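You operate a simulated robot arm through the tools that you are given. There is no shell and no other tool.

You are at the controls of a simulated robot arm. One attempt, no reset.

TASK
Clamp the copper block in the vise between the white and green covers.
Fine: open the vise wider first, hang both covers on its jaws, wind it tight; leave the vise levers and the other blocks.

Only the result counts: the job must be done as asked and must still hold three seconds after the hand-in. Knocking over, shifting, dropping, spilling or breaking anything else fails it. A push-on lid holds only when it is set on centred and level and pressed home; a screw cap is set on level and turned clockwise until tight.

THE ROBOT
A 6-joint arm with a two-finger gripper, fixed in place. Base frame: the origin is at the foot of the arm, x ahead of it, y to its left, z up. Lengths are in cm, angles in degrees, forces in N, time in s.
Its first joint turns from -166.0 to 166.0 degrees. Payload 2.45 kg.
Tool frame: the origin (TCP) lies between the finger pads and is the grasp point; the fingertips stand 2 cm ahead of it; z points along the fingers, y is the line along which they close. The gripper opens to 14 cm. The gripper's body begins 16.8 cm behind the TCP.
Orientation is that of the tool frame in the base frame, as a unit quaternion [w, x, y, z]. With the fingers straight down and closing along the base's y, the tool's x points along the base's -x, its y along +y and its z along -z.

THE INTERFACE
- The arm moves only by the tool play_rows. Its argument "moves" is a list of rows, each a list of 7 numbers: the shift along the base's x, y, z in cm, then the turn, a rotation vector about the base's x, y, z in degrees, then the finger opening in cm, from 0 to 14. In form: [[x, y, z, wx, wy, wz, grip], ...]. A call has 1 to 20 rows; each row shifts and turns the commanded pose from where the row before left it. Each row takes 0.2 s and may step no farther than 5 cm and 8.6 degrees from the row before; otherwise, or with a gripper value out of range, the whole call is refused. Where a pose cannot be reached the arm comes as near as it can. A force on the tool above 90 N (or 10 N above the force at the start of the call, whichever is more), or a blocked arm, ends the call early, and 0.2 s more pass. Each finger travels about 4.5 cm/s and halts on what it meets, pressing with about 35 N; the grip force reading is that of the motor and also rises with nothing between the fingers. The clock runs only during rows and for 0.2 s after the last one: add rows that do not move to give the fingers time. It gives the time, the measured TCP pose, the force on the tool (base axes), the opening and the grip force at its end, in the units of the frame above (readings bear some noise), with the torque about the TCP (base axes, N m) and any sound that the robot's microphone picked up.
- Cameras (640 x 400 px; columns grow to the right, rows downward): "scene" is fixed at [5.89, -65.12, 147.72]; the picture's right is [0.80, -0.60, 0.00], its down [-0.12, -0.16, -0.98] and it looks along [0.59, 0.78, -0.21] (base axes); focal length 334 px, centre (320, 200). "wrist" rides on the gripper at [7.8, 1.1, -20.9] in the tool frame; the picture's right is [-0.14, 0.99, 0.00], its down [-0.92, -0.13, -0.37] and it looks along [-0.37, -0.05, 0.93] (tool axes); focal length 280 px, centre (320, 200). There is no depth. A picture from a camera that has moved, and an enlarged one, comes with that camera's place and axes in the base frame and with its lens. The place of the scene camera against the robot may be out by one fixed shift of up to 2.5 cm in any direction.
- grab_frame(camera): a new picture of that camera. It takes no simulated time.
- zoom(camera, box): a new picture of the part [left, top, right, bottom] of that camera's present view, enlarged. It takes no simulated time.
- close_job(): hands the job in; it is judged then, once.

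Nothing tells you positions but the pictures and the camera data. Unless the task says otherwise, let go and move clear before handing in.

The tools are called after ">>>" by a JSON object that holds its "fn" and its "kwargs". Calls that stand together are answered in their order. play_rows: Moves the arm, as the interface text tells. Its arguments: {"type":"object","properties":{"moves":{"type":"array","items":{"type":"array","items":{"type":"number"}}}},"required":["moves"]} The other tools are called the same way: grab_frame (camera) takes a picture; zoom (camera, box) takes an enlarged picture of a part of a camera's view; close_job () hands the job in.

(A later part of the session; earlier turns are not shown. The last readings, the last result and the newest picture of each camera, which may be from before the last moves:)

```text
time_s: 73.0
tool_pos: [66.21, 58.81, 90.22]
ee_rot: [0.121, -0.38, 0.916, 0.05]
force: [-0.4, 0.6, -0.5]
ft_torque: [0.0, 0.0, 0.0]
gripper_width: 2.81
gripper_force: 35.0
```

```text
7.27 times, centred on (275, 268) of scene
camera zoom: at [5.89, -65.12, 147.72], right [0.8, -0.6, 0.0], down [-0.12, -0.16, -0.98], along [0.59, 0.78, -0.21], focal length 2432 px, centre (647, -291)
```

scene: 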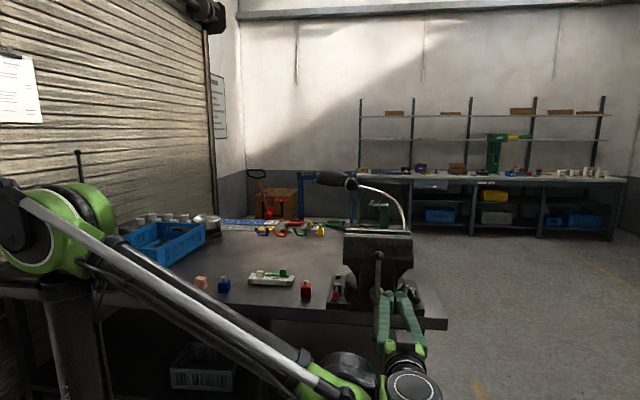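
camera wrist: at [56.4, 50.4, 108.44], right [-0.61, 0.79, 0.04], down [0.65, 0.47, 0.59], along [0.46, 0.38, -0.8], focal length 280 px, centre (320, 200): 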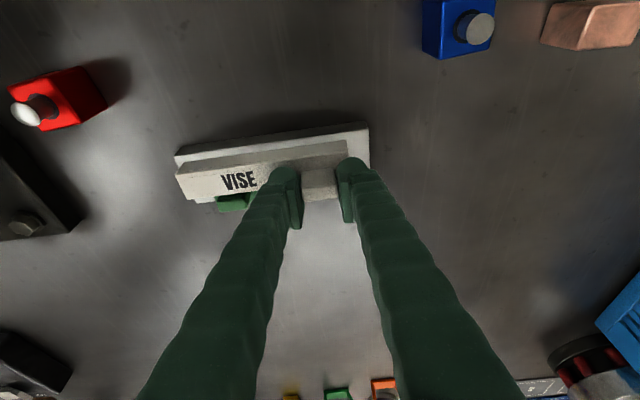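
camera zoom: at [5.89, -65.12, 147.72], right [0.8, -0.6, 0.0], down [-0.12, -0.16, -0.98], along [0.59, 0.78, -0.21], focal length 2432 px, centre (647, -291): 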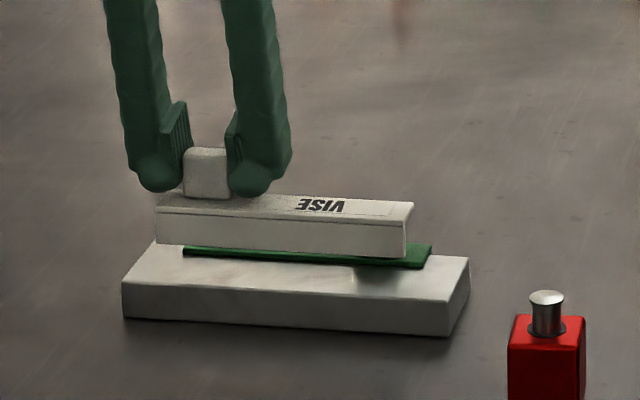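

The cover lifted level. I'll measure it relative to the gripper more exactly.

>>> {"fn": "zoom", "kwargs": {"camera": "wrist", "box": [165, 115, 385, 225]}}

>>> {"fn": "zoom", "kwargs": {"camera": "wrist", "box": [165, 150, 245, 215]}}

>>> {"fn": "zoom", "kwargs": {"camera": "scene", "box": [255, 255, 305, 290]}}

```text
2.91 times, centred on (275, 170) of wrist
camera zoom: at [56.4, 50.4, 108.44], right [-0.61, 0.79, 0.04], down [0.65, 0.47, 0.59], along [0.46, 0.38, -0.8], focal length 816 px, centre (451, 287)
```

zoom: 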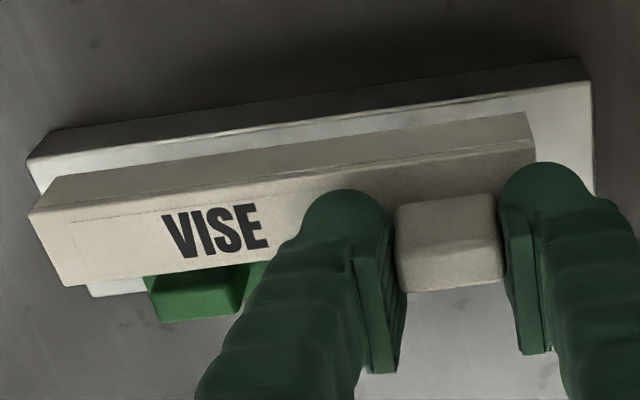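

```text
6.15 times, centred on (205, 182) of wrist
camera zoom: at [56.4, 50.4, 108.44], right [-0.61, 0.79, 0.04], down [0.65, 0.47, 0.59], along [0.46, 0.38, -0.8], focal length 1726 px, centre (1028, 308)
```

zoom: 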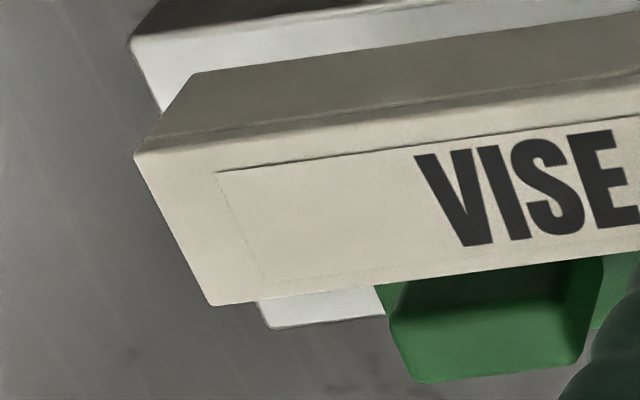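

```text
11.43 times, centred on (280, 272) of scene
camera zoom: at [5.89, -65.12, 147.72], right [0.8, -0.6, 0.0], down [-0.12, -0.16, -0.98], along [0.59, 0.78, -0.21], focal length 3822 px, centre (777, -629)
```

zoom: 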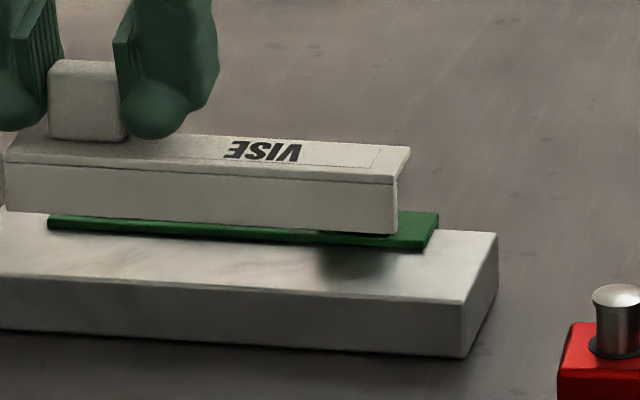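

The cover is level. The plate's back face is 1.43 cm toward -v of the TCP, the flange underside is 3.06 cm below it, and the cover's centre is 4.8 cm toward +u. I'll carry it up and over the far jaw.

>>> {"fn": "play_rows", "kwargs": {"moves": [[-0.5, -0.5, 2.5, 0, 0, 0, 1], [-1.45, -1.45, 3.55, 0, 0, 0, 1], [-1.45, -1.45, 3.55, 0, 0, 0, 1], [-1.45, -1.45, 3.55, 0, 0, 0, 1], [-1.45, -1.45, 3.55, 0, 0, 0, 1], [-1.45, -1.45, 3.55, 0, 0, 0, 1], [-1.45, -1.45, 3.55, 0, 0, 0, 1], [-1.45, -1.45, 3.55, 0, 0, 0, 1], [-1.45, -1.45, 3.45, 0, 0, 0, 1], [0, 0, 0, 0, 0, 0, 1]]}}

>>> {"fn": "grab_frame", "kwargs": {"camera": "wrist"}}

```text
time_s: 75.2
tool_pos: [54.05, 46.97, 120.95]
ee_rot: [0.122, -0.379, 0.916, 0.051]
force: [-0.5, 0.1, -0.8]
ft_torque: [-0.02, 0.04, 0.02]
gripper_width: 2.84
gripper_force: 35.8
```

```text
taken
camera wrist: at [44.08, 38.5, 139.11], right [-0.61, 0.79, 0.04], down [0.65, 0.47, 0.59], along [0.46, 0.38, -0.8], focal length 280 px, centre (320, 200)
```

wrist: 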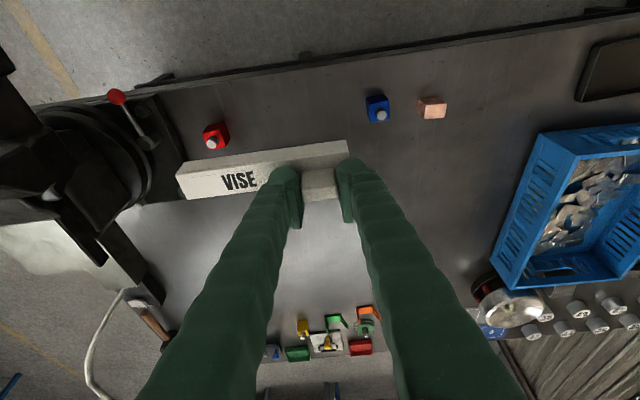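

>>> {"fn": "play_rows", "kwargs": {"moves": [[2.98, -3.284, 0, 0, 0, 0, 1], [2.98, -3.284, 0, 0, 0, 0, 1], [2.98, -3.284, 0, 0, 0, 0, 1], [2.98, -3.284, 0, 0, 0, 0, 1], [2.98, -3.284, 0, 0, 0, 0, 1], [2.98, -3.284, 0, 0, 0, 0, 1], [2.98, -3.284, 0, 0, 0, 0, 1], [2.98, -3.284, 0, 0, 0, 0, 1], [2.98, -3.284, 0, 0, 0, 0, 1], [2.98, -3.284, 0, 0, 0, 0, 1], [0, 0, 0, 0, 0, 0, 1], [0, 0, 0, 0, 0, 0, 1]]}}

>>> {"fn": "grab_frame", "kwargs": {"camera": "wrist"}}

>>> {"fn": "zoom", "kwargs": {"camera": "wrist", "box": [160, 110, 400, 260]}}

>>> {"fn": "zoom", "kwargs": {"camera": "scene", "box": [320, 190, 440, 280]}}

```text
time_s: 77.8
tool_pos: [84.0, 13.9, 120.83]
ee_rot: [0.121, -0.379, 0.916, 0.05]
force: [-0.5, 0.5, -1.0]
ft_torque: [0.0, -0.02, -0.01]
gripper_width: 2.85
gripper_force: 34.7
```

```text
taken
camera wrist: at [74.0, 5.55, 138.98], right [-0.61, 0.79, 0.04], down [0.65, 0.47, 0.59], along [0.46, 0.38, -0.8], focal length 280 px, centre (320, 200)
```

wrist: 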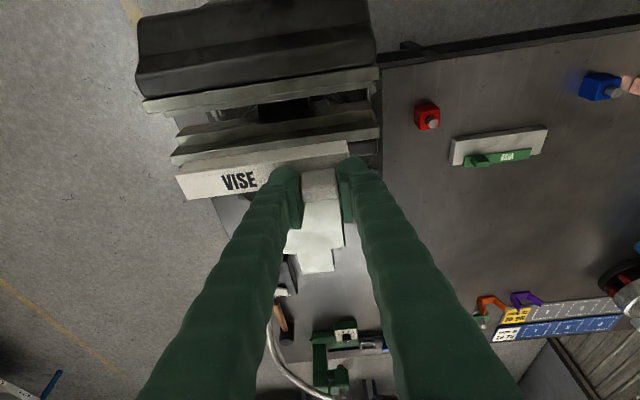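

```text
2.67 times, centred on (280, 185) of wrist
camera zoom: at [74.0, 5.55, 138.98], right [-0.61, 0.79, 0.04], down [0.65, 0.47, 0.59], along [0.46, 0.38, -0.8], focal length 748 px, centre (427, 240)
```

zoom: 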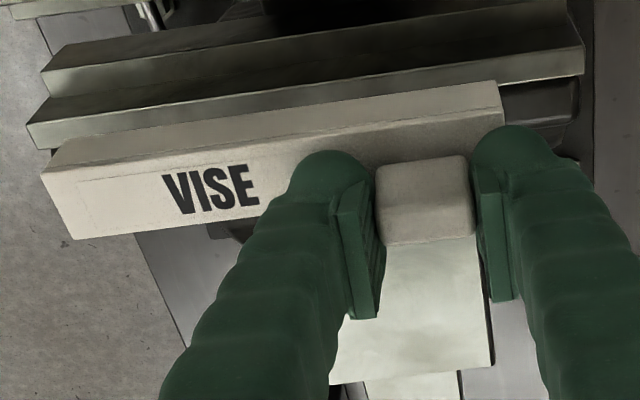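

```text
4.44 times, centred on (380, 235) of scene
camera zoom: at [5.89, -65.12, 147.72], right [0.8, -0.6, 0.0], down [-0.12, -0.16, -0.98], along [0.59, 0.78, -0.21], focal length 1486 px, centre (53, 44)
```

zoom: 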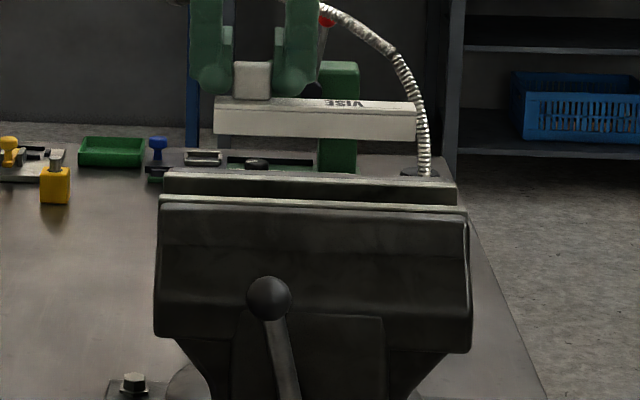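

The plate is lined up about 0.15–0.2 cm in front of the far jaw face and centred on the jaw. I'll lower it gently.

>>> {"fn": "play_rows", "kwargs": {"moves": [[0, 0, -1, 0, 0, 0, 1], [0, 0, -1, 0, 0, 0, 1], [0, 0, -1, 0, 0, 0, 1], [0, 0, -0.7, 0, 0, 0, 1], [0, 0, -0.5, 0, 0, 0, 1], [0, 0, 0, 0, 0, 0, 1]]}}

>>> {"fn": "zoom", "kwargs": {"camera": "wrist", "box": [160, 110, 400, 260]}}

>>> {"fn": "zoom", "kwargs": {"camera": "scene", "box": [330, 205, 430, 260]}}

```text
time_s: 79.2
tool_pos: [84.0, 13.93, 116.81]
ee_rot: [0.121, -0.38, 0.916, 0.051]
force: [0.1, -0.6, -1.0]
ft_torque: [0.03, -0.02, -0.03]
gripper_width: 2.84
gripper_force: 35.1
```

```text
2.67 times, centred on (280, 185) of wrist
camera zoom: at [74.02, 5.54, 135.03], right [-0.61, 0.79, 0.04], down [0.65, 0.47, 0.59], along [0.46, 0.38, -0.8], focal length 748 px, centre (427, 240)
```

zoom: 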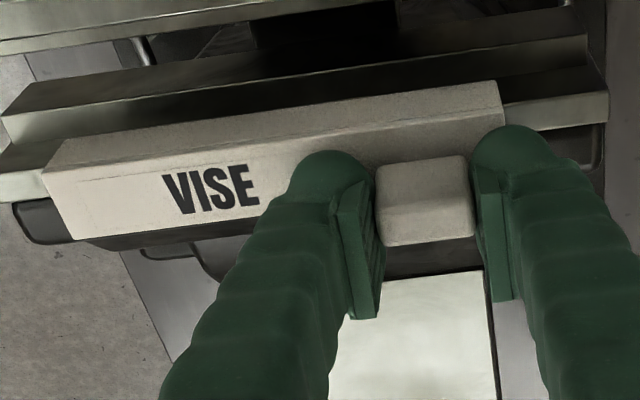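

```text
6.40 times, centred on (380, 232) of scene
camera zoom: at [5.89, -65.12, 147.72], right [0.8, -0.6, 0.0], down [-0.12, -0.16, -0.98], along [0.59, 0.78, -0.21], focal length 2140 px, centre (-64, -8)
```

zoom: 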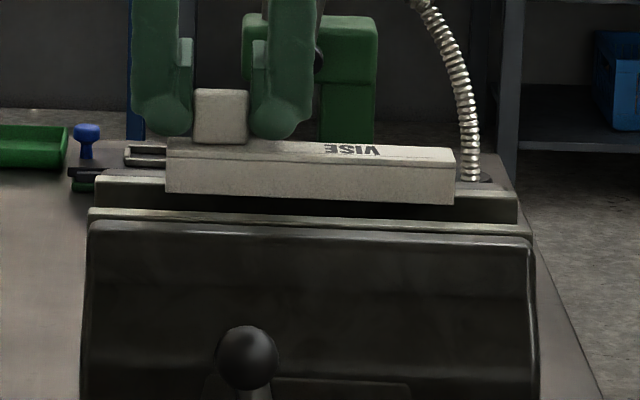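

>>> {"fn": "play_rows", "kwargs": {"moves": [[0, 0, -0.4, 0, 0, 0, 1], [0, 0, -0.4, 0, 0, 0, 1], [0, 0, -0.3, 0, 0, 0, 1], [0, 0, 0, 0, 0, 0, 1]]}}

>>> {"fn": "zoom", "kwargs": {"camera": "wrist", "box": [160, 110, 400, 260]}}

>>> {"fn": "zoom", "kwargs": {"camera": "scene", "box": [330, 205, 430, 260]}}

```text
time_s: 80.2
tool_pos: [83.92, 13.97, 115.74]
ee_rot: [0.12, -0.38, 0.916, 0.05]
force: [0.1, -0.9, 0.4]
ft_torque: [0.0, 0.02, 0.01]
gripper_width: 2.84
gripper_force: 35.2
```

```text
2.67 times, centred on (280, 185) of wrist
camera zoom: at [74.01, 5.55, 133.89], right [-0.61, 0.79, 0.04], down [0.65, 0.47, 0.59], along [0.46, 0.38, -0.8], focal length 748 px, centre (427, 240)
```

zoom: 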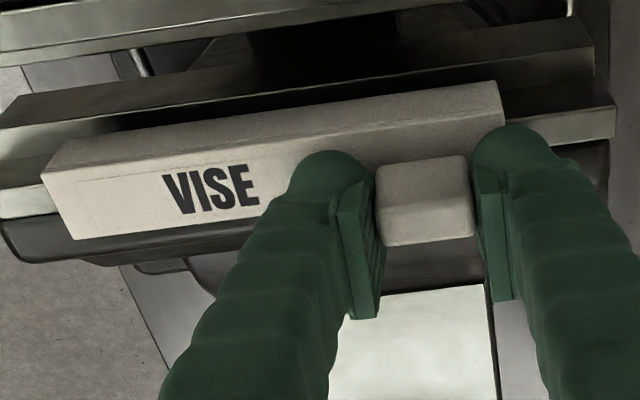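

```text
6.40 times, centred on (380, 232) of scene
camera zoom: at [5.89, -65.12, 147.72], right [0.8, -0.6, 0.0], down [-0.12, -0.16, -0.98], along [0.59, 0.78, -0.21], focal length 2140 px, centre (-64, -8)
```

zoom: 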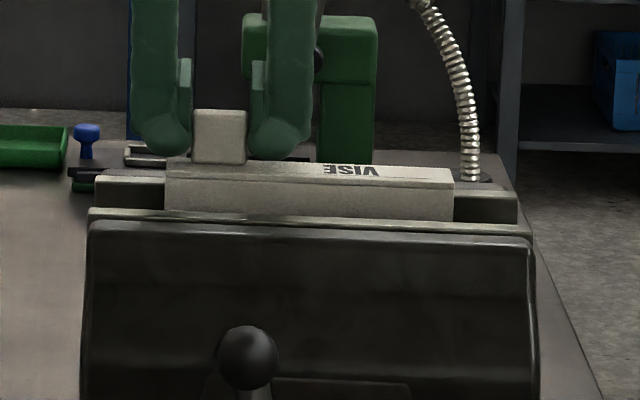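

>>> {"fn": "play_rows", "kwargs": {"moves": [[0, 0, -0.2, 0, 0, 0, 1], [0, 0, -0.2, 0, 0, 0, 1], [0, 0, 0, 0, 0, 0, 1]]}}

>>> {"fn": "play_rows", "kwargs": {"moves": [[0, 0, -0.1, 0, 0, 0, 1], [0, 0, -0.1, 0, 0, 0, 1], [0, 0, 0, 0, 0, 0, 1]]}}

>>> {"fn": "zoom", "kwargs": {"camera": "scene", "box": [330, 205, 430, 260]}}

```text
time_s: 81.0
tool_pos: [84.07, 13.89, 115.24]
ee_rot: [0.121, -0.38, 0.915, 0.051]
force: [-0.7, -0.8, -1.0]
ft_torque: [0.02, 0.01, -0.03]
gripper_width: 2.84
gripper_force: 34.8
```

```text
time_s: 81.8
tool_pos: [83.95, 13.94, 115.09]
ee_rot: [0.12, -0.379, 0.916, 0.05]
force: [0.3, -1.2, 4.2]
ft_torque: [-0.03, 0.04, -0.04]
gripper_width: 2.87
gripper_force: 34.9
```

```text
6.40 times, centred on (380, 232) of scene
camera zoom: at [5.89, -65.12, 147.72], right [0.8, -0.6, 0.0], down [-0.12, -0.16, -0.98], along [0.59, 0.78, -0.21], focal length 2140 px, centre (-64, -8)
```

zoom: 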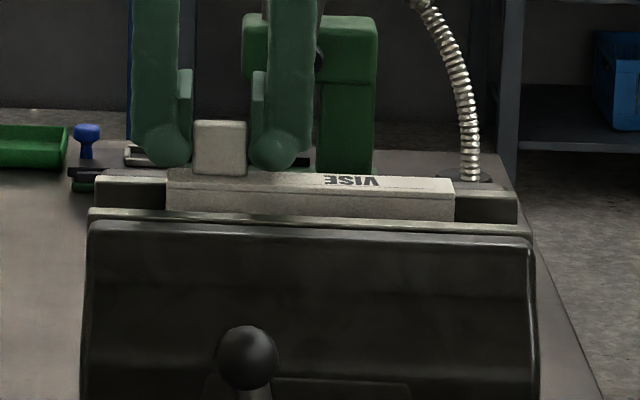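

First contact: the flange is on the jaw top (4 N). I'll nudge it slightly toward the jaw face, press lightly, then let go.

>>> {"fn": "play_rows", "kwargs": {"moves": [[0.06, 0.06, -0.05, 0, 0, 0, 1], [0.05, 0.05, -0.05, 0, 0, 0, 1], [0, 0, 0, 0, 0, 0, 1]]}}

>>> {"fn": "zoom", "kwargs": {"camera": "wrist", "box": [160, 110, 400, 260]}}

```text
time_s: 82.6
tool_pos: [84.05, 14.02, 115.06]
ee_rot: [0.121, -0.379, 0.916, 0.05]
force: [-2.6, -2.9, 19.0]
ft_torque: [-0.14, 0.16, -0.01]
gripper_width: 2.81
gripper_force: 34.9
```

```text
2.67 times, centred on (280, 185) of wrist
camera zoom: at [74.09, 5.57, 133.27], right [-0.61, 0.79, 0.04], down [0.65, 0.47, 0.59], along [0.46, 0.38, -0.8], focal length 748 px, centre (427, 240)
```

zoom: 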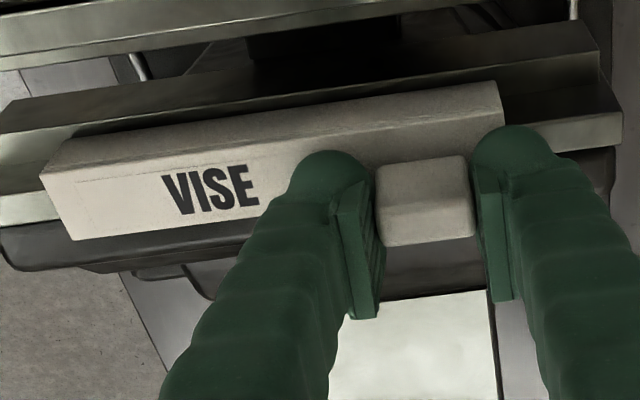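

Seated firmly (19 N). Releasing and moving up.

>>> {"fn": "play_rows", "kwargs": {"moves": [[0, 0, 0.05, 0, 0, 0, 2.8], [0, 0, 0, 0, 0, 0, 3.4], [0, 0, 0, 0, 0, 0, 4.2], [0, 0, 0, 0, 0, 0, 5], [0, 0, 0, 0, 0, 0, 5]]}}

>>> {"fn": "play_rows", "kwargs": {"moves": [[0, 0, 0.5, 0, 0, 0, 5], [0, 0, 1.0, 0, 0, 0, 5], [0, 0, 1.5, 0, 0, 0, 5], [0, 0, 1.5, 0, 0, 0, 5], [0, 0, 1.5, 0, 0, 0, 6], [0, 0, 0, 0, 0, 0, 8]]}}

>>> {"fn": "zoom", "kwargs": {"camera": "wrist", "box": [160, 90, 400, 240]}}

>>> {"fn": "zoom", "kwargs": {"camera": "scene", "box": [330, 205, 430, 260]}}

```text
time_s: 83.8
tool_pos: [84.15, 13.84, 114.99]
ee_rot: [0.121, -0.379, 0.916, 0.051]
force: [0.0, 0.1, 0.6]
ft_torque: [0.02, 0.0, 0.01]
gripper_width: 5.0
gripper_force: 0.1
```

```text
time_s: 85.2
tool_pos: [84.03, 13.89, 121.16]
ee_rot: [0.12, -0.38, 0.916, 0.05]
force: [0.4, 0.6, 0.4]
ft_torque: [0.02, -0.02, 0.0]
gripper_width: 8.02
gripper_force: 0.1
```

```text
2.67 times, centred on (280, 165) of wrist
camera zoom: at [74.14, 5.62, 139.34], right [-0.61, 0.79, 0.04], down [0.65, 0.47, 0.59], along [0.46, 0.38, -0.8], focal length 748 px, centre (427, 293)
```

zoom: 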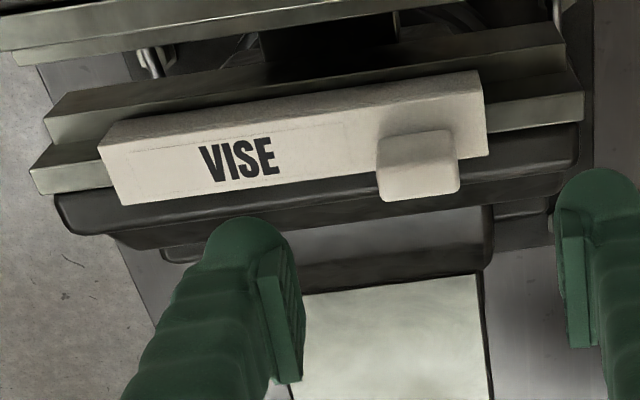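

```text
6.40 times, centred on (380, 232) of scene
camera zoom: at [5.89, -65.12, 147.72], right [0.8, -0.6, 0.0], down [-0.12, -0.16, -0.98], along [0.59, 0.78, -0.21], focal length 2140 px, centre (-64, -8)
```

zoom: 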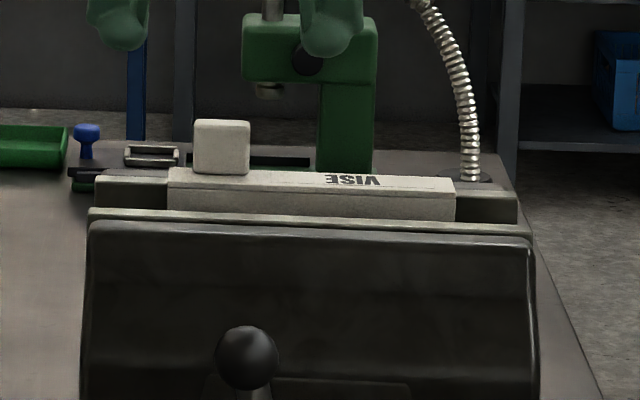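

The white cover hangs correctly on the far jaw. Now I'll fetch the green cover, moving back over the stand.

>>> {"fn": "play_rows", "kwargs": {"moves": [[-1.3, 3.6, 0.3, 0, 0, 0, 8], [-1.3, 3.6, 0, 0, 0, 0, 7], [-1.3, 3.6, 0, 0, 0, 0, 6], [-1.3, 3.6, 0, 0, 0, 0, 6], [-1.3, 3.6, 0, 0, 0, 0, 6], [-1.3, 3.6, 0, 0, 0, 0, 6], [-1.3, 3.6, 0, 0, 0, 0, 6], [-0.31, 1.8, -3.43, 0, 0, 0, 6], [-0.31, 1.8, -3.43, 0, 0, 0, 6], [-0.31, 1.8, -3.43, 0, 0, 0, 6], [-0.31, 1.8, -3.43, 0, 0, 0, 6], [-0.31, 1.8, -3.43, 0, 0, 0, 6], [-0.31, 1.8, -3.43, 0, 0, 0, 6], [-0.31, 1.8, -3.43, 0, 0, 0, 6], [0, 0, 0, 0, 0, 0, 6]]}}

>>> {"fn": "grab_frame", "kwargs": {"camera": "wrist"}}

>>> {"fn": "zoom", "kwargs": {"camera": "wrist", "box": [250, 130, 420, 240]}}

>>> {"fn": "zoom", "kwargs": {"camera": "scene", "box": [240, 240, 310, 295]}}

```text
time_s: 88.4
tool_pos: [72.82, 51.56, 97.39]
ee_rot: [0.12, -0.38, 0.916, 0.05]
force: [-1.1, -0.5, 1.0]
ft_torque: [0.05, -0.01, -0.04]
gripper_width: 6.0
gripper_force: 0.1
```

```text
taken
camera wrist: at [62.89, 43.21, 115.58], right [-0.61, 0.79, 0.04], down [0.65, 0.47, 0.59], along [0.46, 0.38, -0.8], focal length 280 px, centre (320, 200)
```

wrist: 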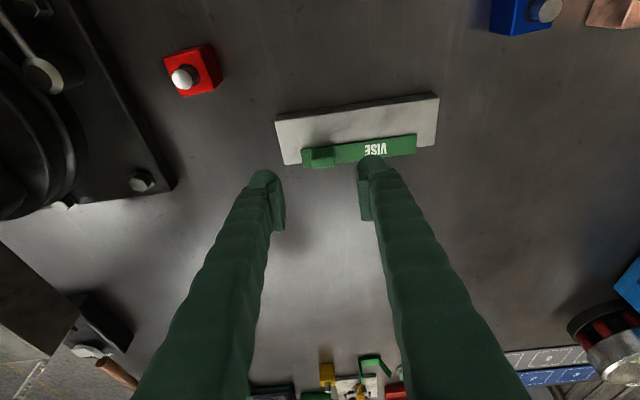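

```text
3.64 times, centred on (335, 185) of wrist
camera zoom: at [62.89, 43.21, 115.58], right [-0.61, 0.79, 0.04], down [0.65, 0.47, 0.59], along [0.46, 0.38, -0.8], focal length 1020 px, centre (266, 254)
```

zoom: 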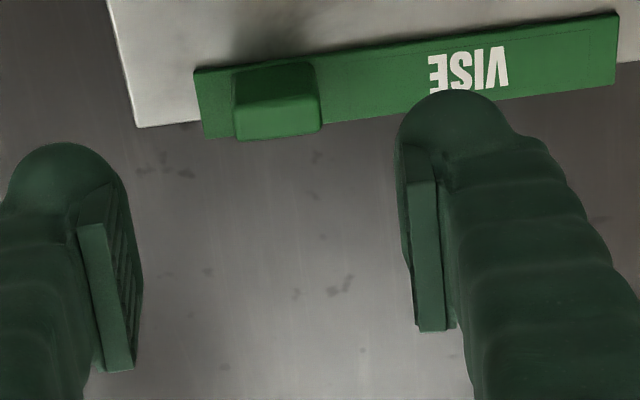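

```text
7.27 times, centred on (275, 268) of scene
camera zoom: at [5.89, -65.12, 147.72], right [0.8, -0.6, 0.0], down [-0.12, -0.16, -0.98], along [0.59, 0.78, -0.21], focal length 2432 px, centre (647, -291)
```

zoom: 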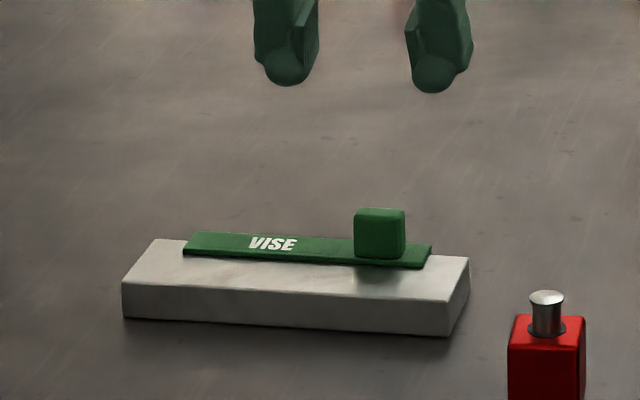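

The green knob is at about a=14.7, b=91.95, mirroring the white one. I'll move over it and descend.

>>> {"fn": "play_rows", "kwargs": {"moves": [[1.29, 1.51, -1, 0, 0, 0, 6], [1.29, 1.5, -1, 0, 0, 0, 6], [0, 0, -2, 0, 0, 0, 6], [0, 0, -2, 0, 0, 0, 6], [0, 0, -2, 0, 0, 0, 6], [0, 0, -1.5, 0, 0, 0, 6], [0, 0, -1.4, 0, 0, 0, 6], [0, 0, 0, 0, 0, 0, 6]]}}

>>> {"fn": "zoom", "kwargs": {"camera": "wrist", "box": [250, 140, 390, 230]}}

>>> {"fn": "zoom", "kwargs": {"camera": "scene", "box": [240, 240, 310, 295]}}

```text
time_s: 90.2
tool_pos: [75.31, 54.75, 86.56]
ee_rot: [0.121, -0.379, 0.916, 0.05]
force: [0.2, 0.9, -0.6]
ft_torque: [0.03, 0.01, -0.01]
gripper_width: 6.01
gripper_force: 0.2
```

```text
4.44 times, centred on (320, 185) of wrist
camera zoom: at [65.45, 46.4, 104.69], right [-0.61, 0.79, 0.04], down [0.65, 0.47, 0.59], along [0.46, 0.38, -0.8], focal length 1246 px, centre (320, 267)
```

zoom: 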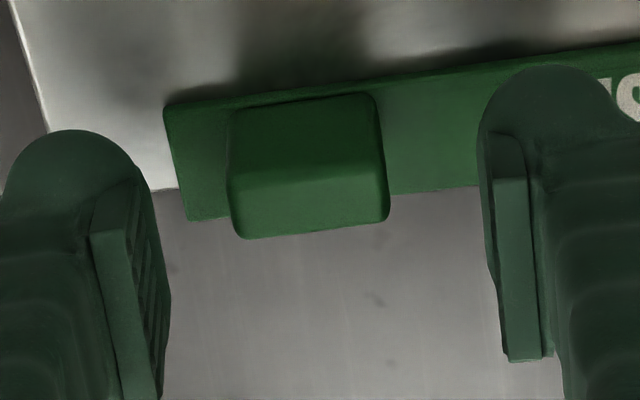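

```text
7.27 times, centred on (275, 268) of scene
camera zoom: at [5.89, -65.12, 147.72], right [0.8, -0.6, 0.0], down [-0.12, -0.16, -0.98], along [0.59, 0.78, -0.21], focal length 2432 px, centre (647, -291)
```

zoom: 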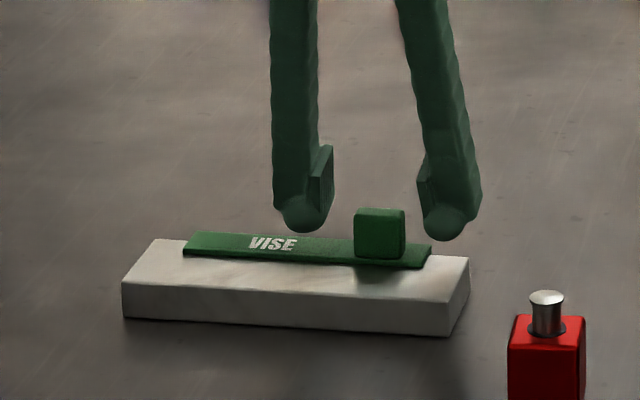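

>>> {"fn": "play_rows", "kwargs": {"moves": [[0.1, -0.1, -0.5, 0, 0, 0, 6], [0, 0, -0.6, 0, 0, 0, 6], [0, 0, 0, 0, 0, 0, 6]]}}

>>> {"fn": "play_rows", "kwargs": {"moves": [[0, 0, 0, 0, 0, 0, 4.5], [0, 0, 0, 0, 0, 0, 3.5], [0, 0, 0, 0, 0, 0, 2.8], [0, 0, 0, 0, 0, 0, 2.2], [0, 0, 0, 0, 0, 0, 1.5], [0, 0, 0, 0, 0, 0, 1]]}}

>>> {"fn": "zoom", "kwargs": {"camera": "scene", "box": [240, 240, 310, 295]}}

```text
time_s: 91.0
tool_pos: [75.49, 54.6, 85.45]
ee_rot: [0.12, -0.38, 0.916, 0.05]
force: [-0.4, -0.2, 0.8]
ft_torque: [-0.01, 0.01, 0.0]
gripper_width: 5.98
gripper_force: 0.0
```

```text
time_s: 92.4
tool_pos: [75.53, 54.71, 85.41]
ee_rot: [0.121, -0.38, 0.916, 0.05]
force: [0.5, -0.6, -0.1]
ft_torque: [-0.01, -0.03, -0.05]
gripper_width: 2.83
gripper_force: 35.7
```

```text
7.27 times, centred on (275, 268) of scene
camera zoom: at [5.89, -65.12, 147.72], right [0.8, -0.6, 0.0], down [-0.12, -0.16, -0.98], along [0.59, 0.78, -0.21], focal length 2432 px, centre (647, -291)
```

zoom: 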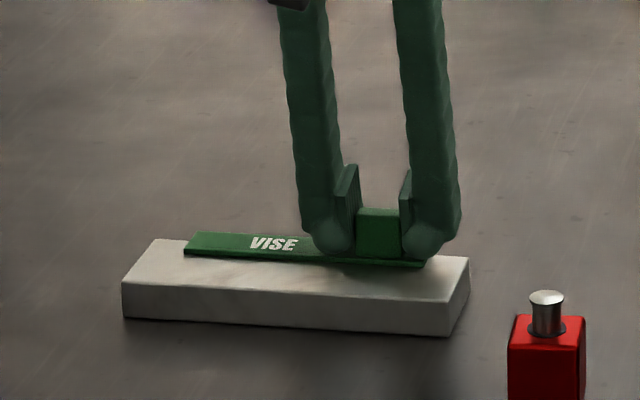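

Green is gripped. Lifting straight up.

>>> {"fn": "play_rows", "kwargs": {"moves": [[0, 0, 0.5, 0, 0, 0, 1], [0, 0, 0.5, 0, 0, 0, 1], [0, 0, 0.7, 0, 0, 0, 1], [0, 0, 1, 0, 0, 0, 1], [0, 0, 1, 0, 0, 0, 1], [0, 0, 1, 0, 0, 0, 1], [0, 0, 0, 0, 0, 0, 1]]}}

>>> {"fn": "grab_frame", "kwargs": {"camera": "wrist"}}

>>> {"fn": "zoom", "kwargs": {"camera": "wrist", "box": [260, 120, 480, 230]}}

>>> {"fn": "zoom", "kwargs": {"camera": "scene", "box": [240, 240, 310, 295]}}

```text
time_s: 94.0
tool_pos: [75.66, 54.65, 90.1]
ee_rot: [0.12, -0.38, 0.916, 0.05]
force: [-0.1, 0.6, -1.2]
ft_torque: [-0.01, 0.0, 0.0]
gripper_width: 2.83
gripper_force: 34.8
```

```text
taken
camera wrist: at [65.71, 46.21, 108.29], right [-0.61, 0.79, 0.04], down [0.65, 0.47, 0.59], along [0.46, 0.38, -0.8], focal length 280 px, centre (320, 200)
```

wrist: 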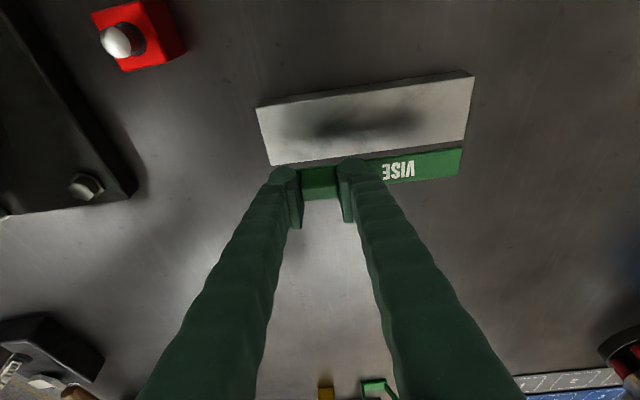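

```text
2.91 times, centred on (370, 175) of wrist
camera zoom: at [65.71, 46.21, 108.29], right [-0.61, 0.79, 0.04], down [0.65, 0.47, 0.59], along [0.46, 0.38, -0.8], focal length 816 px, centre (174, 273)
```

zoom: 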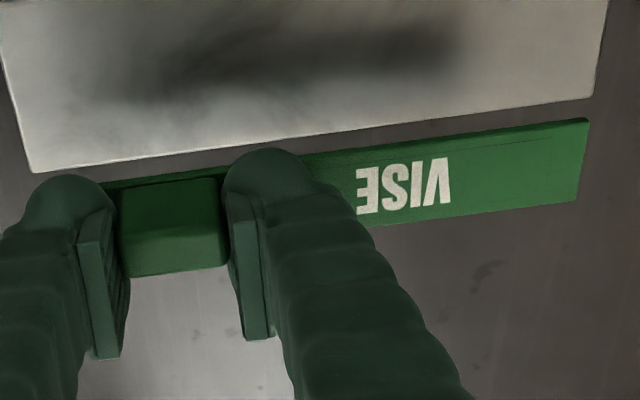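

```text
7.27 times, centred on (275, 268) of scene
camera zoom: at [5.89, -65.12, 147.72], right [0.8, -0.6, 0.0], down [-0.12, -0.16, -0.98], along [0.59, 0.78, -0.21], focal length 2432 px, centre (647, -291)
```

zoom: 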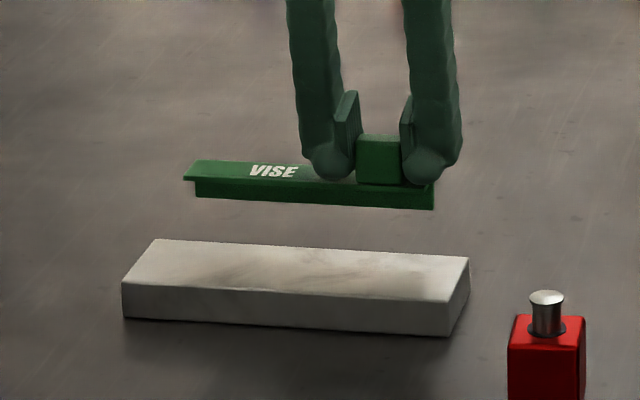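

The green cover is level too. I'll carry it up and over to the near jaw.

>>> {"fn": "play_rows", "kwargs": {"moves": [[-0.5, -0.5, 2.5, 0, 0, 0, 1], [-1.68, -1.68, 3.15, 0, 0, 0, 1], [-1.68, -1.68, 3.15, 0, 0, 0, 1], [-1.68, -1.68, 3.15, 0, 0, 0, 1], [-1.68, -1.68, 3.15, 0, 0, 0, 1], [-1.68, -1.68, 3.15, 0, 0, 0, 1], [-1.68, -1.68, 3.15, 0, 0, 0, 1], [-1.68, -1.68, 3.15, 0, 0, 0, 1], [-1.68, -1.68, 3.15, 0, 0, 0, 1], [-1.68, -1.68, 3.2, 0, 0, 0, 1], [0, 0, 0, 0, 0, 0, 1]]}}

>>> {"fn": "play_rows", "kwargs": {"moves": [[2.56, -3.65, 0, 0, 0, 0, 1], [2.56, -3.65, 0, 0, 0, 0, 1], [2.56, -3.65, 0, 0, 0, 0, 1], [2.56, -3.65, 0, 0, 0, 0, 1], [2.56, -3.65, 0, 0, 0, 0, 1], [2.56, -3.65, 0, 0, 0, 0, 1], [2.56, -3.65, 0, 0, 0, 0, 1], [2.56, -3.65, 0, 0, 0, 0, 1], [2.56, -3.65, 0, 0, 0, 0, 1], [0, 0, 0, 0, 0, 0, 1]]}}

>>> {"fn": "grab_frame", "kwargs": {"camera": "wrist"}}

>>> {"fn": "zoom", "kwargs": {"camera": "scene", "box": [320, 190, 440, 280]}}

```text
time_s: 96.4
tool_pos: [60.14, 38.79, 120.99]
ee_rot: [0.121, -0.379, 0.916, 0.05]
force: [-0.3, 0.5, -0.3]
ft_torque: [0.0, -0.01, 0.0]
gripper_width: 2.86
gripper_force: 35.7
```

```text
time_s: 98.6
tool_pos: [83.04, 6.05, 121.11]
ee_rot: [0.121, -0.38, 0.916, 0.05]
force: [-0.1, 0.2, -1.3]
ft_torque: [0.0, -0.03, -0.01]
gripper_width: 2.85
gripper_force: 35.2
```

```text
taken
camera wrist: at [73.05, -2.36, 139.27], right [-0.61, 0.79, 0.04], down [0.65, 0.47, 0.59], along [0.46, 0.38, -0.8], focal length 280 px, centre (320, 200)
```

wrist: 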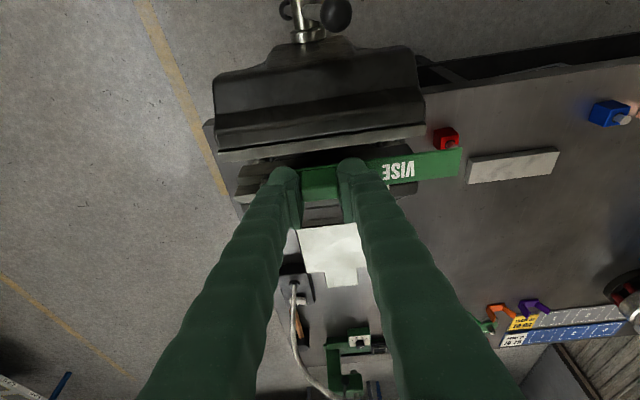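

```text
4.44 times, centred on (380, 235) of scene
camera zoom: at [5.89, -65.12, 147.72], right [0.8, -0.6, 0.0], down [-0.12, -0.16, -0.98], along [0.59, 0.78, -0.21], focal length 1486 px, centre (53, 44)
```

zoom: 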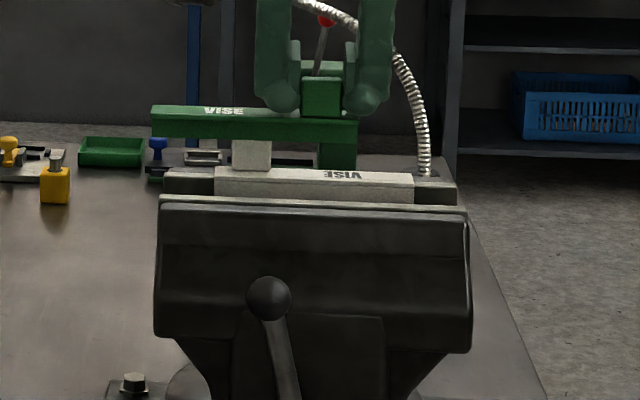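

>>> {"fn": "play_rows", "kwargs": {"moves": [[1.31, -1.75, 0, 0, 0, 0, 1], [1.31, -1.76, 0, 0, 0, 0, 1], [0, 0, 0, 0, 0, 0, 1]]}}

>>> {"fn": "zoom", "kwargs": {"camera": "wrist", "box": [190, 100, 470, 230]}}

>>> {"fn": "zoom", "kwargs": {"camera": "wrist", "box": [350, 90, 480, 190]}}

```text
time_s: 99.4
tool_pos: [85.67, 2.5, 120.97]
ee_rot: [0.121, -0.379, 0.916, 0.05]
force: [-0.7, 0.1, 0.1]
ft_torque: [-0.04, -0.02, 0.0]
gripper_width: 2.84
gripper_force: 35.3
```

```text
2.29 times, centred on (330, 165) of wrist
camera zoom: at [75.72, -5.84, 139.13], right [-0.61, 0.79, 0.04], down [0.65, 0.47, 0.59], along [0.46, 0.38, -0.8], focal length 641 px, centre (297, 280)
```

zoom: 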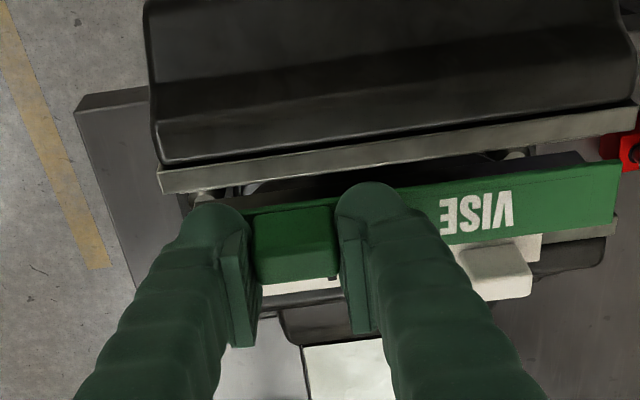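

```text
4.00 times, centred on (415, 140) of wrist
camera zoom: at [75.72, -5.84, 139.13], right [-0.61, 0.79, 0.04], down [0.65, 0.47, 0.59], along [0.46, 0.38, -0.8], focal length 1122 px, centre (-60, 440)
```

zoom: 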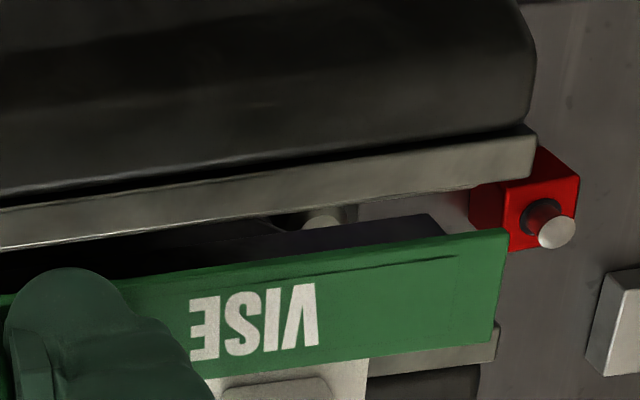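

The near jaw face is at b=63.40 and the green plate's jaw side at 63.62, centred. I'll lower it gently.

>>> {"fn": "play_rows", "kwargs": {"moves": [[0, 0, -1, 0, 0, 0, 1], [0, 0, -1, 0, 0, 0, 1], [0, 0, -1, 0, 0, 0, 1], [0, 0, -0.7, 0, 0, 0, 1], [0, 0, -0.5, 0, 0, 0, 1], [0, 0, 0, 0, 0, 0, 1]]}}

>>> {"fn": "play_rows", "kwargs": {"moves": [[0, 0, -0.4, 0, 0, 0, 1], [0, 0, -0.4, 0, 0, 0, 1], [0, 0, -0.3, 0, 0, 0, 1], [0, 0, 0, 0, 0, 0, 1]]}}

>>> {"fn": "zoom", "kwargs": {"camera": "wrist", "box": [190, 100, 470, 230]}}

>>> {"fn": "zoom", "kwargs": {"camera": "scene", "box": [330, 205, 430, 260]}}

```text
time_s: 100.8
tool_pos: [85.48, 2.51, 116.56]
ee_rot: [0.121, -0.38, 0.916, 0.05]
force: [-0.6, 0.2, 0.1]
ft_torque: [-0.03, -0.04, -0.01]
gripper_width: 2.83
gripper_force: 34.6
```

```text
time_s: 101.8
tool_pos: [85.7, 2.6, 115.66]
ee_rot: [0.12, -0.38, 0.916, 0.05]
force: [-0.4, 0.6, 0.1]
ft_torque: [0.02, 0.0, -0.03]
gripper_width: 2.82
gripper_force: 35.3
```

```text
2.29 times, centred on (330, 165) of wrist
camera zoom: at [75.6, -5.74, 133.81], right [-0.61, 0.79, 0.04], down [0.65, 0.47, 0.59], along [0.46, 0.38, -0.8], focal length 641 px, centre (297, 280)
```

zoom: 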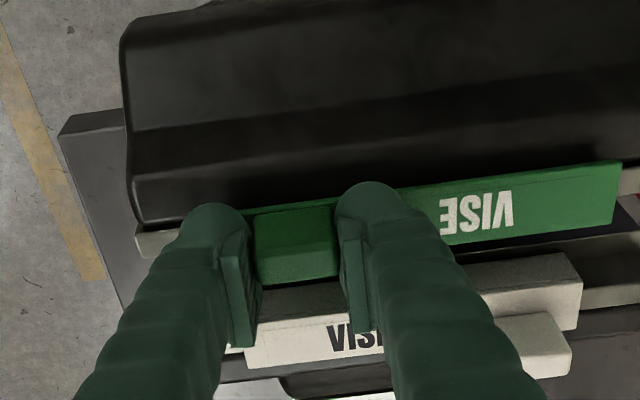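

```text
6.40 times, centred on (380, 232) of scene
camera zoom: at [5.89, -65.12, 147.72], right [0.8, -0.6, 0.0], down [-0.12, -0.16, -0.98], along [0.59, 0.78, -0.21], focal length 2140 px, centre (-64, -8)
```

zoom: 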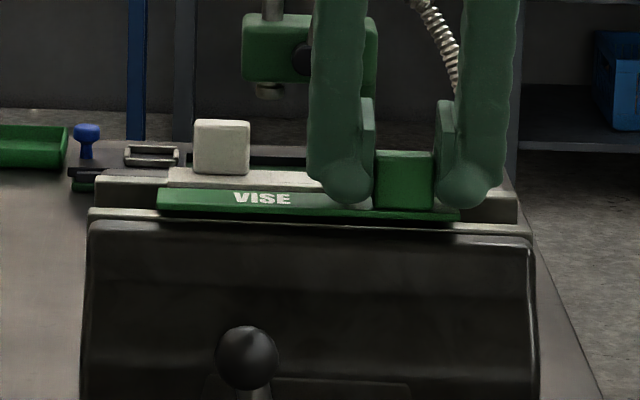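

>>> {"fn": "play_rows", "kwargs": {"moves": [[0, 0, -0.2, 0, 0, 0, 1], [0, 0, -0.2, 0, 0, 0, 1], [0, 0, 0, 0, 0, 0, 1]]}}

>>> {"fn": "play_rows", "kwargs": {"moves": [[-0.04, -0.04, -0.1, 0, 0, 0, 1], [-0.04, -0.04, -0.1, 0, 0, 0, 1], [0, 0, 0, 0, 0, 0, 1]]}}

```text
time_s: 102.6
tool_pos: [85.61, 2.81, 115.18]
ee_rot: [0.12, -0.379, 0.916, 0.05]
force: [1.2, 0.6, -0.9]
ft_torque: [-0.02, 0.0, 0.01]
gripper_width: 2.84
gripper_force: 35.3
```

```text
time_s: 103.4
tool_pos: [85.4, 2.6, 114.99]
ee_rot: [0.121, -0.379, 0.916, 0.05]
force: [2.7, 1.1, 1.2]
ft_torque: [0.13, -0.09, 0.01]
gripper_width: 2.81
gripper_force: 35.1
```

>>> {"fn": "play_rows", "kwargs": {"moves": [[0, 0, -0.1, 0, 0, 0, 1], [0, 0, -0.05, 0, 0, 0, 1], [0, 0, 0, 0, 0, 0, 1]]}}

>>> {"fn": "zoom", "kwargs": {"camera": "scene", "box": [340, 215, 420, 260]}}

>>> {"fn": "zoom", "kwargs": {"camera": "wrist", "box": [190, 100, 470, 230]}}

```text
time_s: 104.2
tool_pos: [85.52, 2.58, 114.95]
ee_rot: [0.12, -0.38, 0.916, 0.049]
force: [7.7, 2.9, 21.6]
ft_torque: [0.19, -0.22, -0.03]
gripper_width: 2.83
gripper_force: 34.9
```

```text
8.00 times, centred on (380, 238) of scene
camera zoom: at [5.89, -65.12, 147.72], right [0.8, -0.6, 0.0], down [-0.12, -0.16, -0.98], along [0.59, 0.78, -0.21], focal length 2675 px, centre (-160, -100)
```

zoom: 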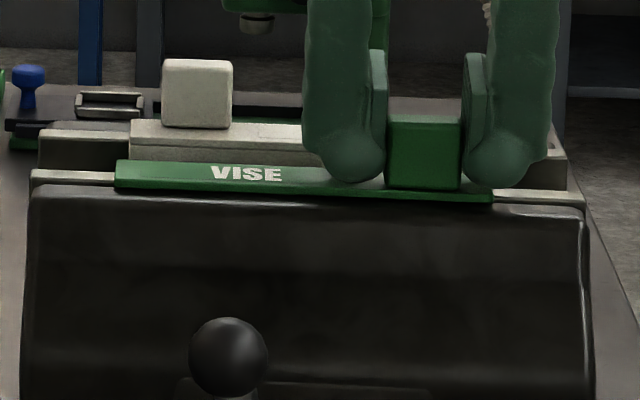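

```text
2.29 times, centred on (330, 165) of wrist
camera zoom: at [75.52, -5.77, 133.1], right [-0.61, 0.79, 0.04], down [0.65, 0.47, 0.59], along [0.46, 0.38, -0.8], focal length 641 px, centre (297, 280)
```

zoom: 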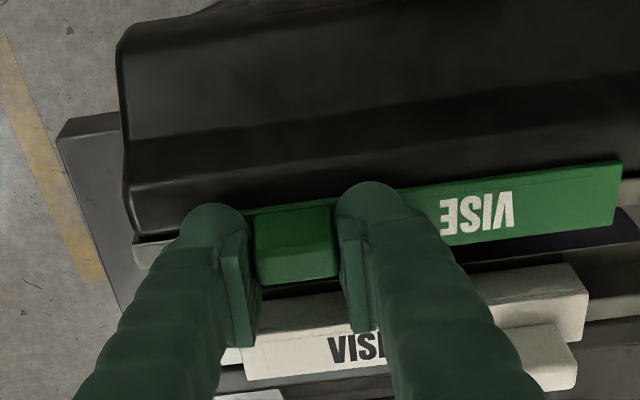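

Seated at the same height as the white one (21 N). Releasing and rising.

>>> {"fn": "play_rows", "kwargs": {"moves": [[0.02, 0.02, 0.06, 0, 0, 0, 2.8], [0, 0, 0, 0, 0, 0, 3.4], [0, 0, 0, 0, 0, 0, 4.2], [0, 0, 0, 0, 0, 0, 5], [0, 0, 0, 0, 0, 0, 5]]}}

>>> {"fn": "play_rows", "kwargs": {"moves": [[0, 0, 0.5, 0, 0, 0, 5], [0, 0, 1.0, 0, 0, 0, 5], [0, 0, 1.5, 0, 0, 0, 5], [0, 0, 1.5, 0, 0, 0, 5], [0, 0, 1.5, 0, 0, 0, 6], [0, 0, 0, 0, 0, 0, 8]]}}

>>> {"fn": "grab_frame", "kwargs": {"camera": "wrist"}}

>>> {"fn": "zoom", "kwargs": {"camera": "wrist", "box": [190, 80, 470, 230]}}

>>> {"fn": "zoom", "kwargs": {"camera": "scene", "box": [340, 215, 420, 260]}}

```text
time_s: 105.4
tool_pos: [85.49, 2.69, 114.92]
ee_rot: [0.121, -0.379, 0.916, 0.05]
force: [0.9, 0.1, 0.0]
ft_torque: [0.02, 0.01, -0.03]
gripper_width: 5.02
gripper_force: 0.1
```

```text
time_s: 106.8
tool_pos: [85.6, 2.65, 120.98]
ee_rot: [0.121, -0.379, 0.916, 0.05]
force: [0.5, -0.2, 0.4]
ft_torque: [-0.01, -0.01, -0.01]
gripper_width: 7.99
gripper_force: 0.0
```

```text
taken
camera wrist: at [75.66, -5.81, 139.1], right [-0.61, 0.79, 0.04], down [0.65, 0.47, 0.59], along [0.46, 0.38, -0.8], focal length 280 px, centre (320, 200)
```

wrist: 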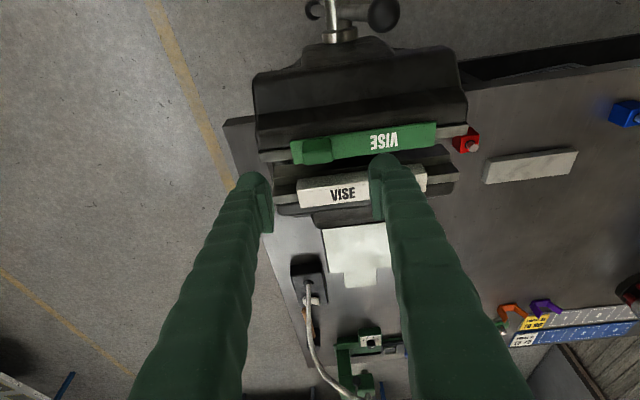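

```text
2.29 times, centred on (330, 155) of wrist
camera zoom: at [75.66, -5.81, 139.1], right [-0.61, 0.79, 0.04], down [0.65, 0.47, 0.59], along [0.46, 0.38, -0.8], focal length 641 px, centre (297, 303)
```

zoom: 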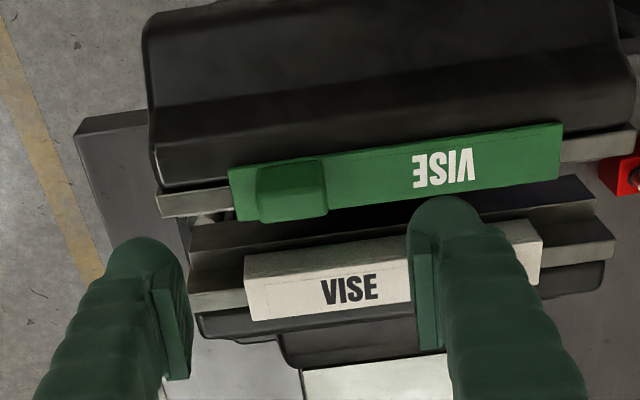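

```text
8.00 times, centred on (380, 238) of scene
camera zoom: at [5.89, -65.12, 147.72], right [0.8, -0.6, 0.0], down [-0.12, -0.16, -0.98], along [0.59, 0.78, -0.21], focal length 2675 px, centre (-160, -100)
```

zoom: 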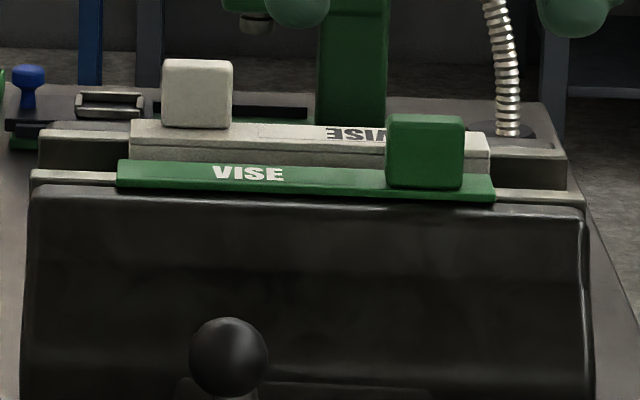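

Both covers hang on the jaws. The free gap is about 3.5 cm, centred at b≈65.75, and the 2.2 cm ledge gap below will carry the 2.9 cm block. Now I'll go for the copper block.

>>> {"fn": "play_rows", "kwargs": {"moves": [[-2.29, 3.72, 0, 0, 0, 0, 8], [-2.29, 3.72, 0, 0, 0, 0, 8], [-2.29, 3.72, 0, 0, 0, 0, 8], [-2.29, 3.72, 0, 0, 0, 0, 8], [-2.29, 3.72, 0, 0, 0, 0, 8], [-2.29, 3.72, 0, 0, 0, 0, 8], [-2.29, 3.72, -1.75, 0, 0, 0, 8], [-2.29, 3.72, -1.75, 0, 0, 0, 8], [-2.29, 3.72, -1.75, 0, 0, 0, 8], [-2.29, 3.72, -1.75, 0, 0, 0, 8], [-2.29, 3.72, -1.75, 0, 0, 0, 8], [-2.29, 3.72, -1.75, 0, 0, 0, 8], [-2.29, 3.72, -1.75, 0, 0, 0, 8], [-2.29, 3.72, -1.75, 0, 0, 0, 8], [-2.29, 3.72, -1.75, -5.3, 5.3, 0, 8], [-2.29, 3.72, -1.75, 0, 0, -3, 8], [-2.29, 3.72, -1.75, 0, 0, 0, 8], [-2.29, 3.72, -1.75, 0, 0, 0, 8], [0, 0, 0, 0, 0, 0, 8]]}}

>>> {"fn": "grab_frame", "kwargs": {"camera": "wrist"}}

>>> {"fn": "zoom", "kwargs": {"camera": "wrist", "box": [270, 130, 370, 220]}}

```text
time_s: 110.8
tool_pos: [44.25, 69.63, 99.98]
ee_rot: [0.061, -0.357, 0.932, 0.023]
force: [0.6, -0.6, 0.4]
ft_torque: [0.01, 0.01, 0.03]
gripper_width: 8.0
gripper_force: 0.0
```

```text
taken
camera wrist: at [35.62, 63.44, 119.7], right [-0.56, 0.83, 0.02], down [0.73, 0.48, 0.49], along [0.39, 0.29, -0.87], focal length 280 px, centre (320, 200)
```

wrist: 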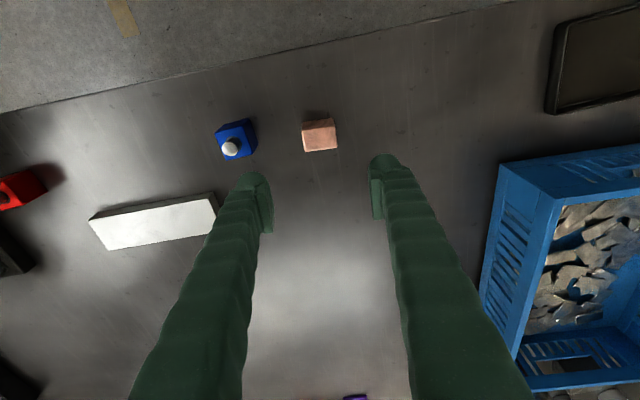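

```text
4.44 times, centred on (320, 175) of wrist
camera zoom: at [35.62, 63.44, 119.7], right [-0.56, 0.83, 0.02], down [0.73, 0.48, 0.49], along [0.39, 0.29, -0.87], focal length 1246 px, centre (320, 311)
```

zoom: 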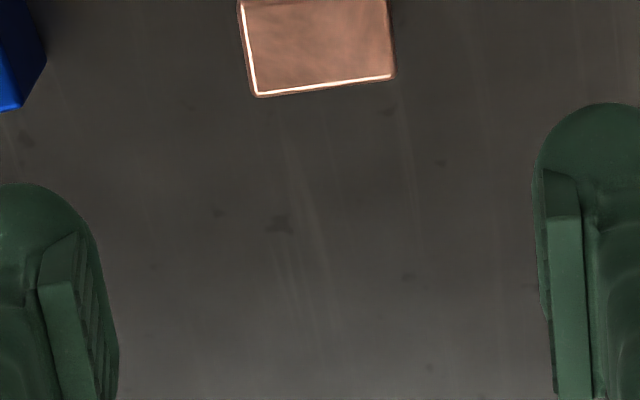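

>>> {"fn": "zoom", "kwargs": {"camera": "wrist", "box": [285, 105, 355, 165]}}

```text
6.67 times, centred on (320, 135) of wrist
camera zoom: at [35.62, 63.44, 119.7], right [-0.56, 0.83, 0.02], down [0.73, 0.48, 0.49], along [0.39, 0.29, -0.87], focal length 1869 px, centre (320, 633)
```

zoom: 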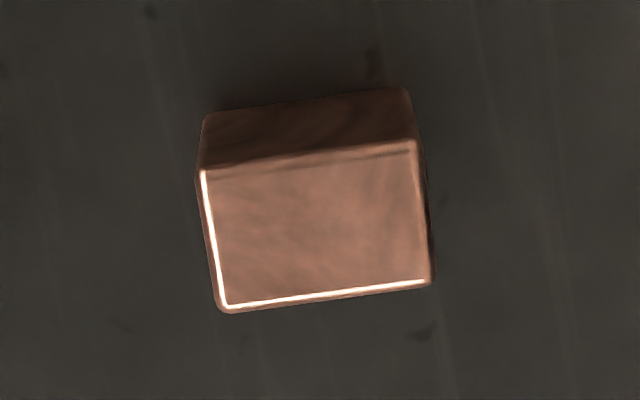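

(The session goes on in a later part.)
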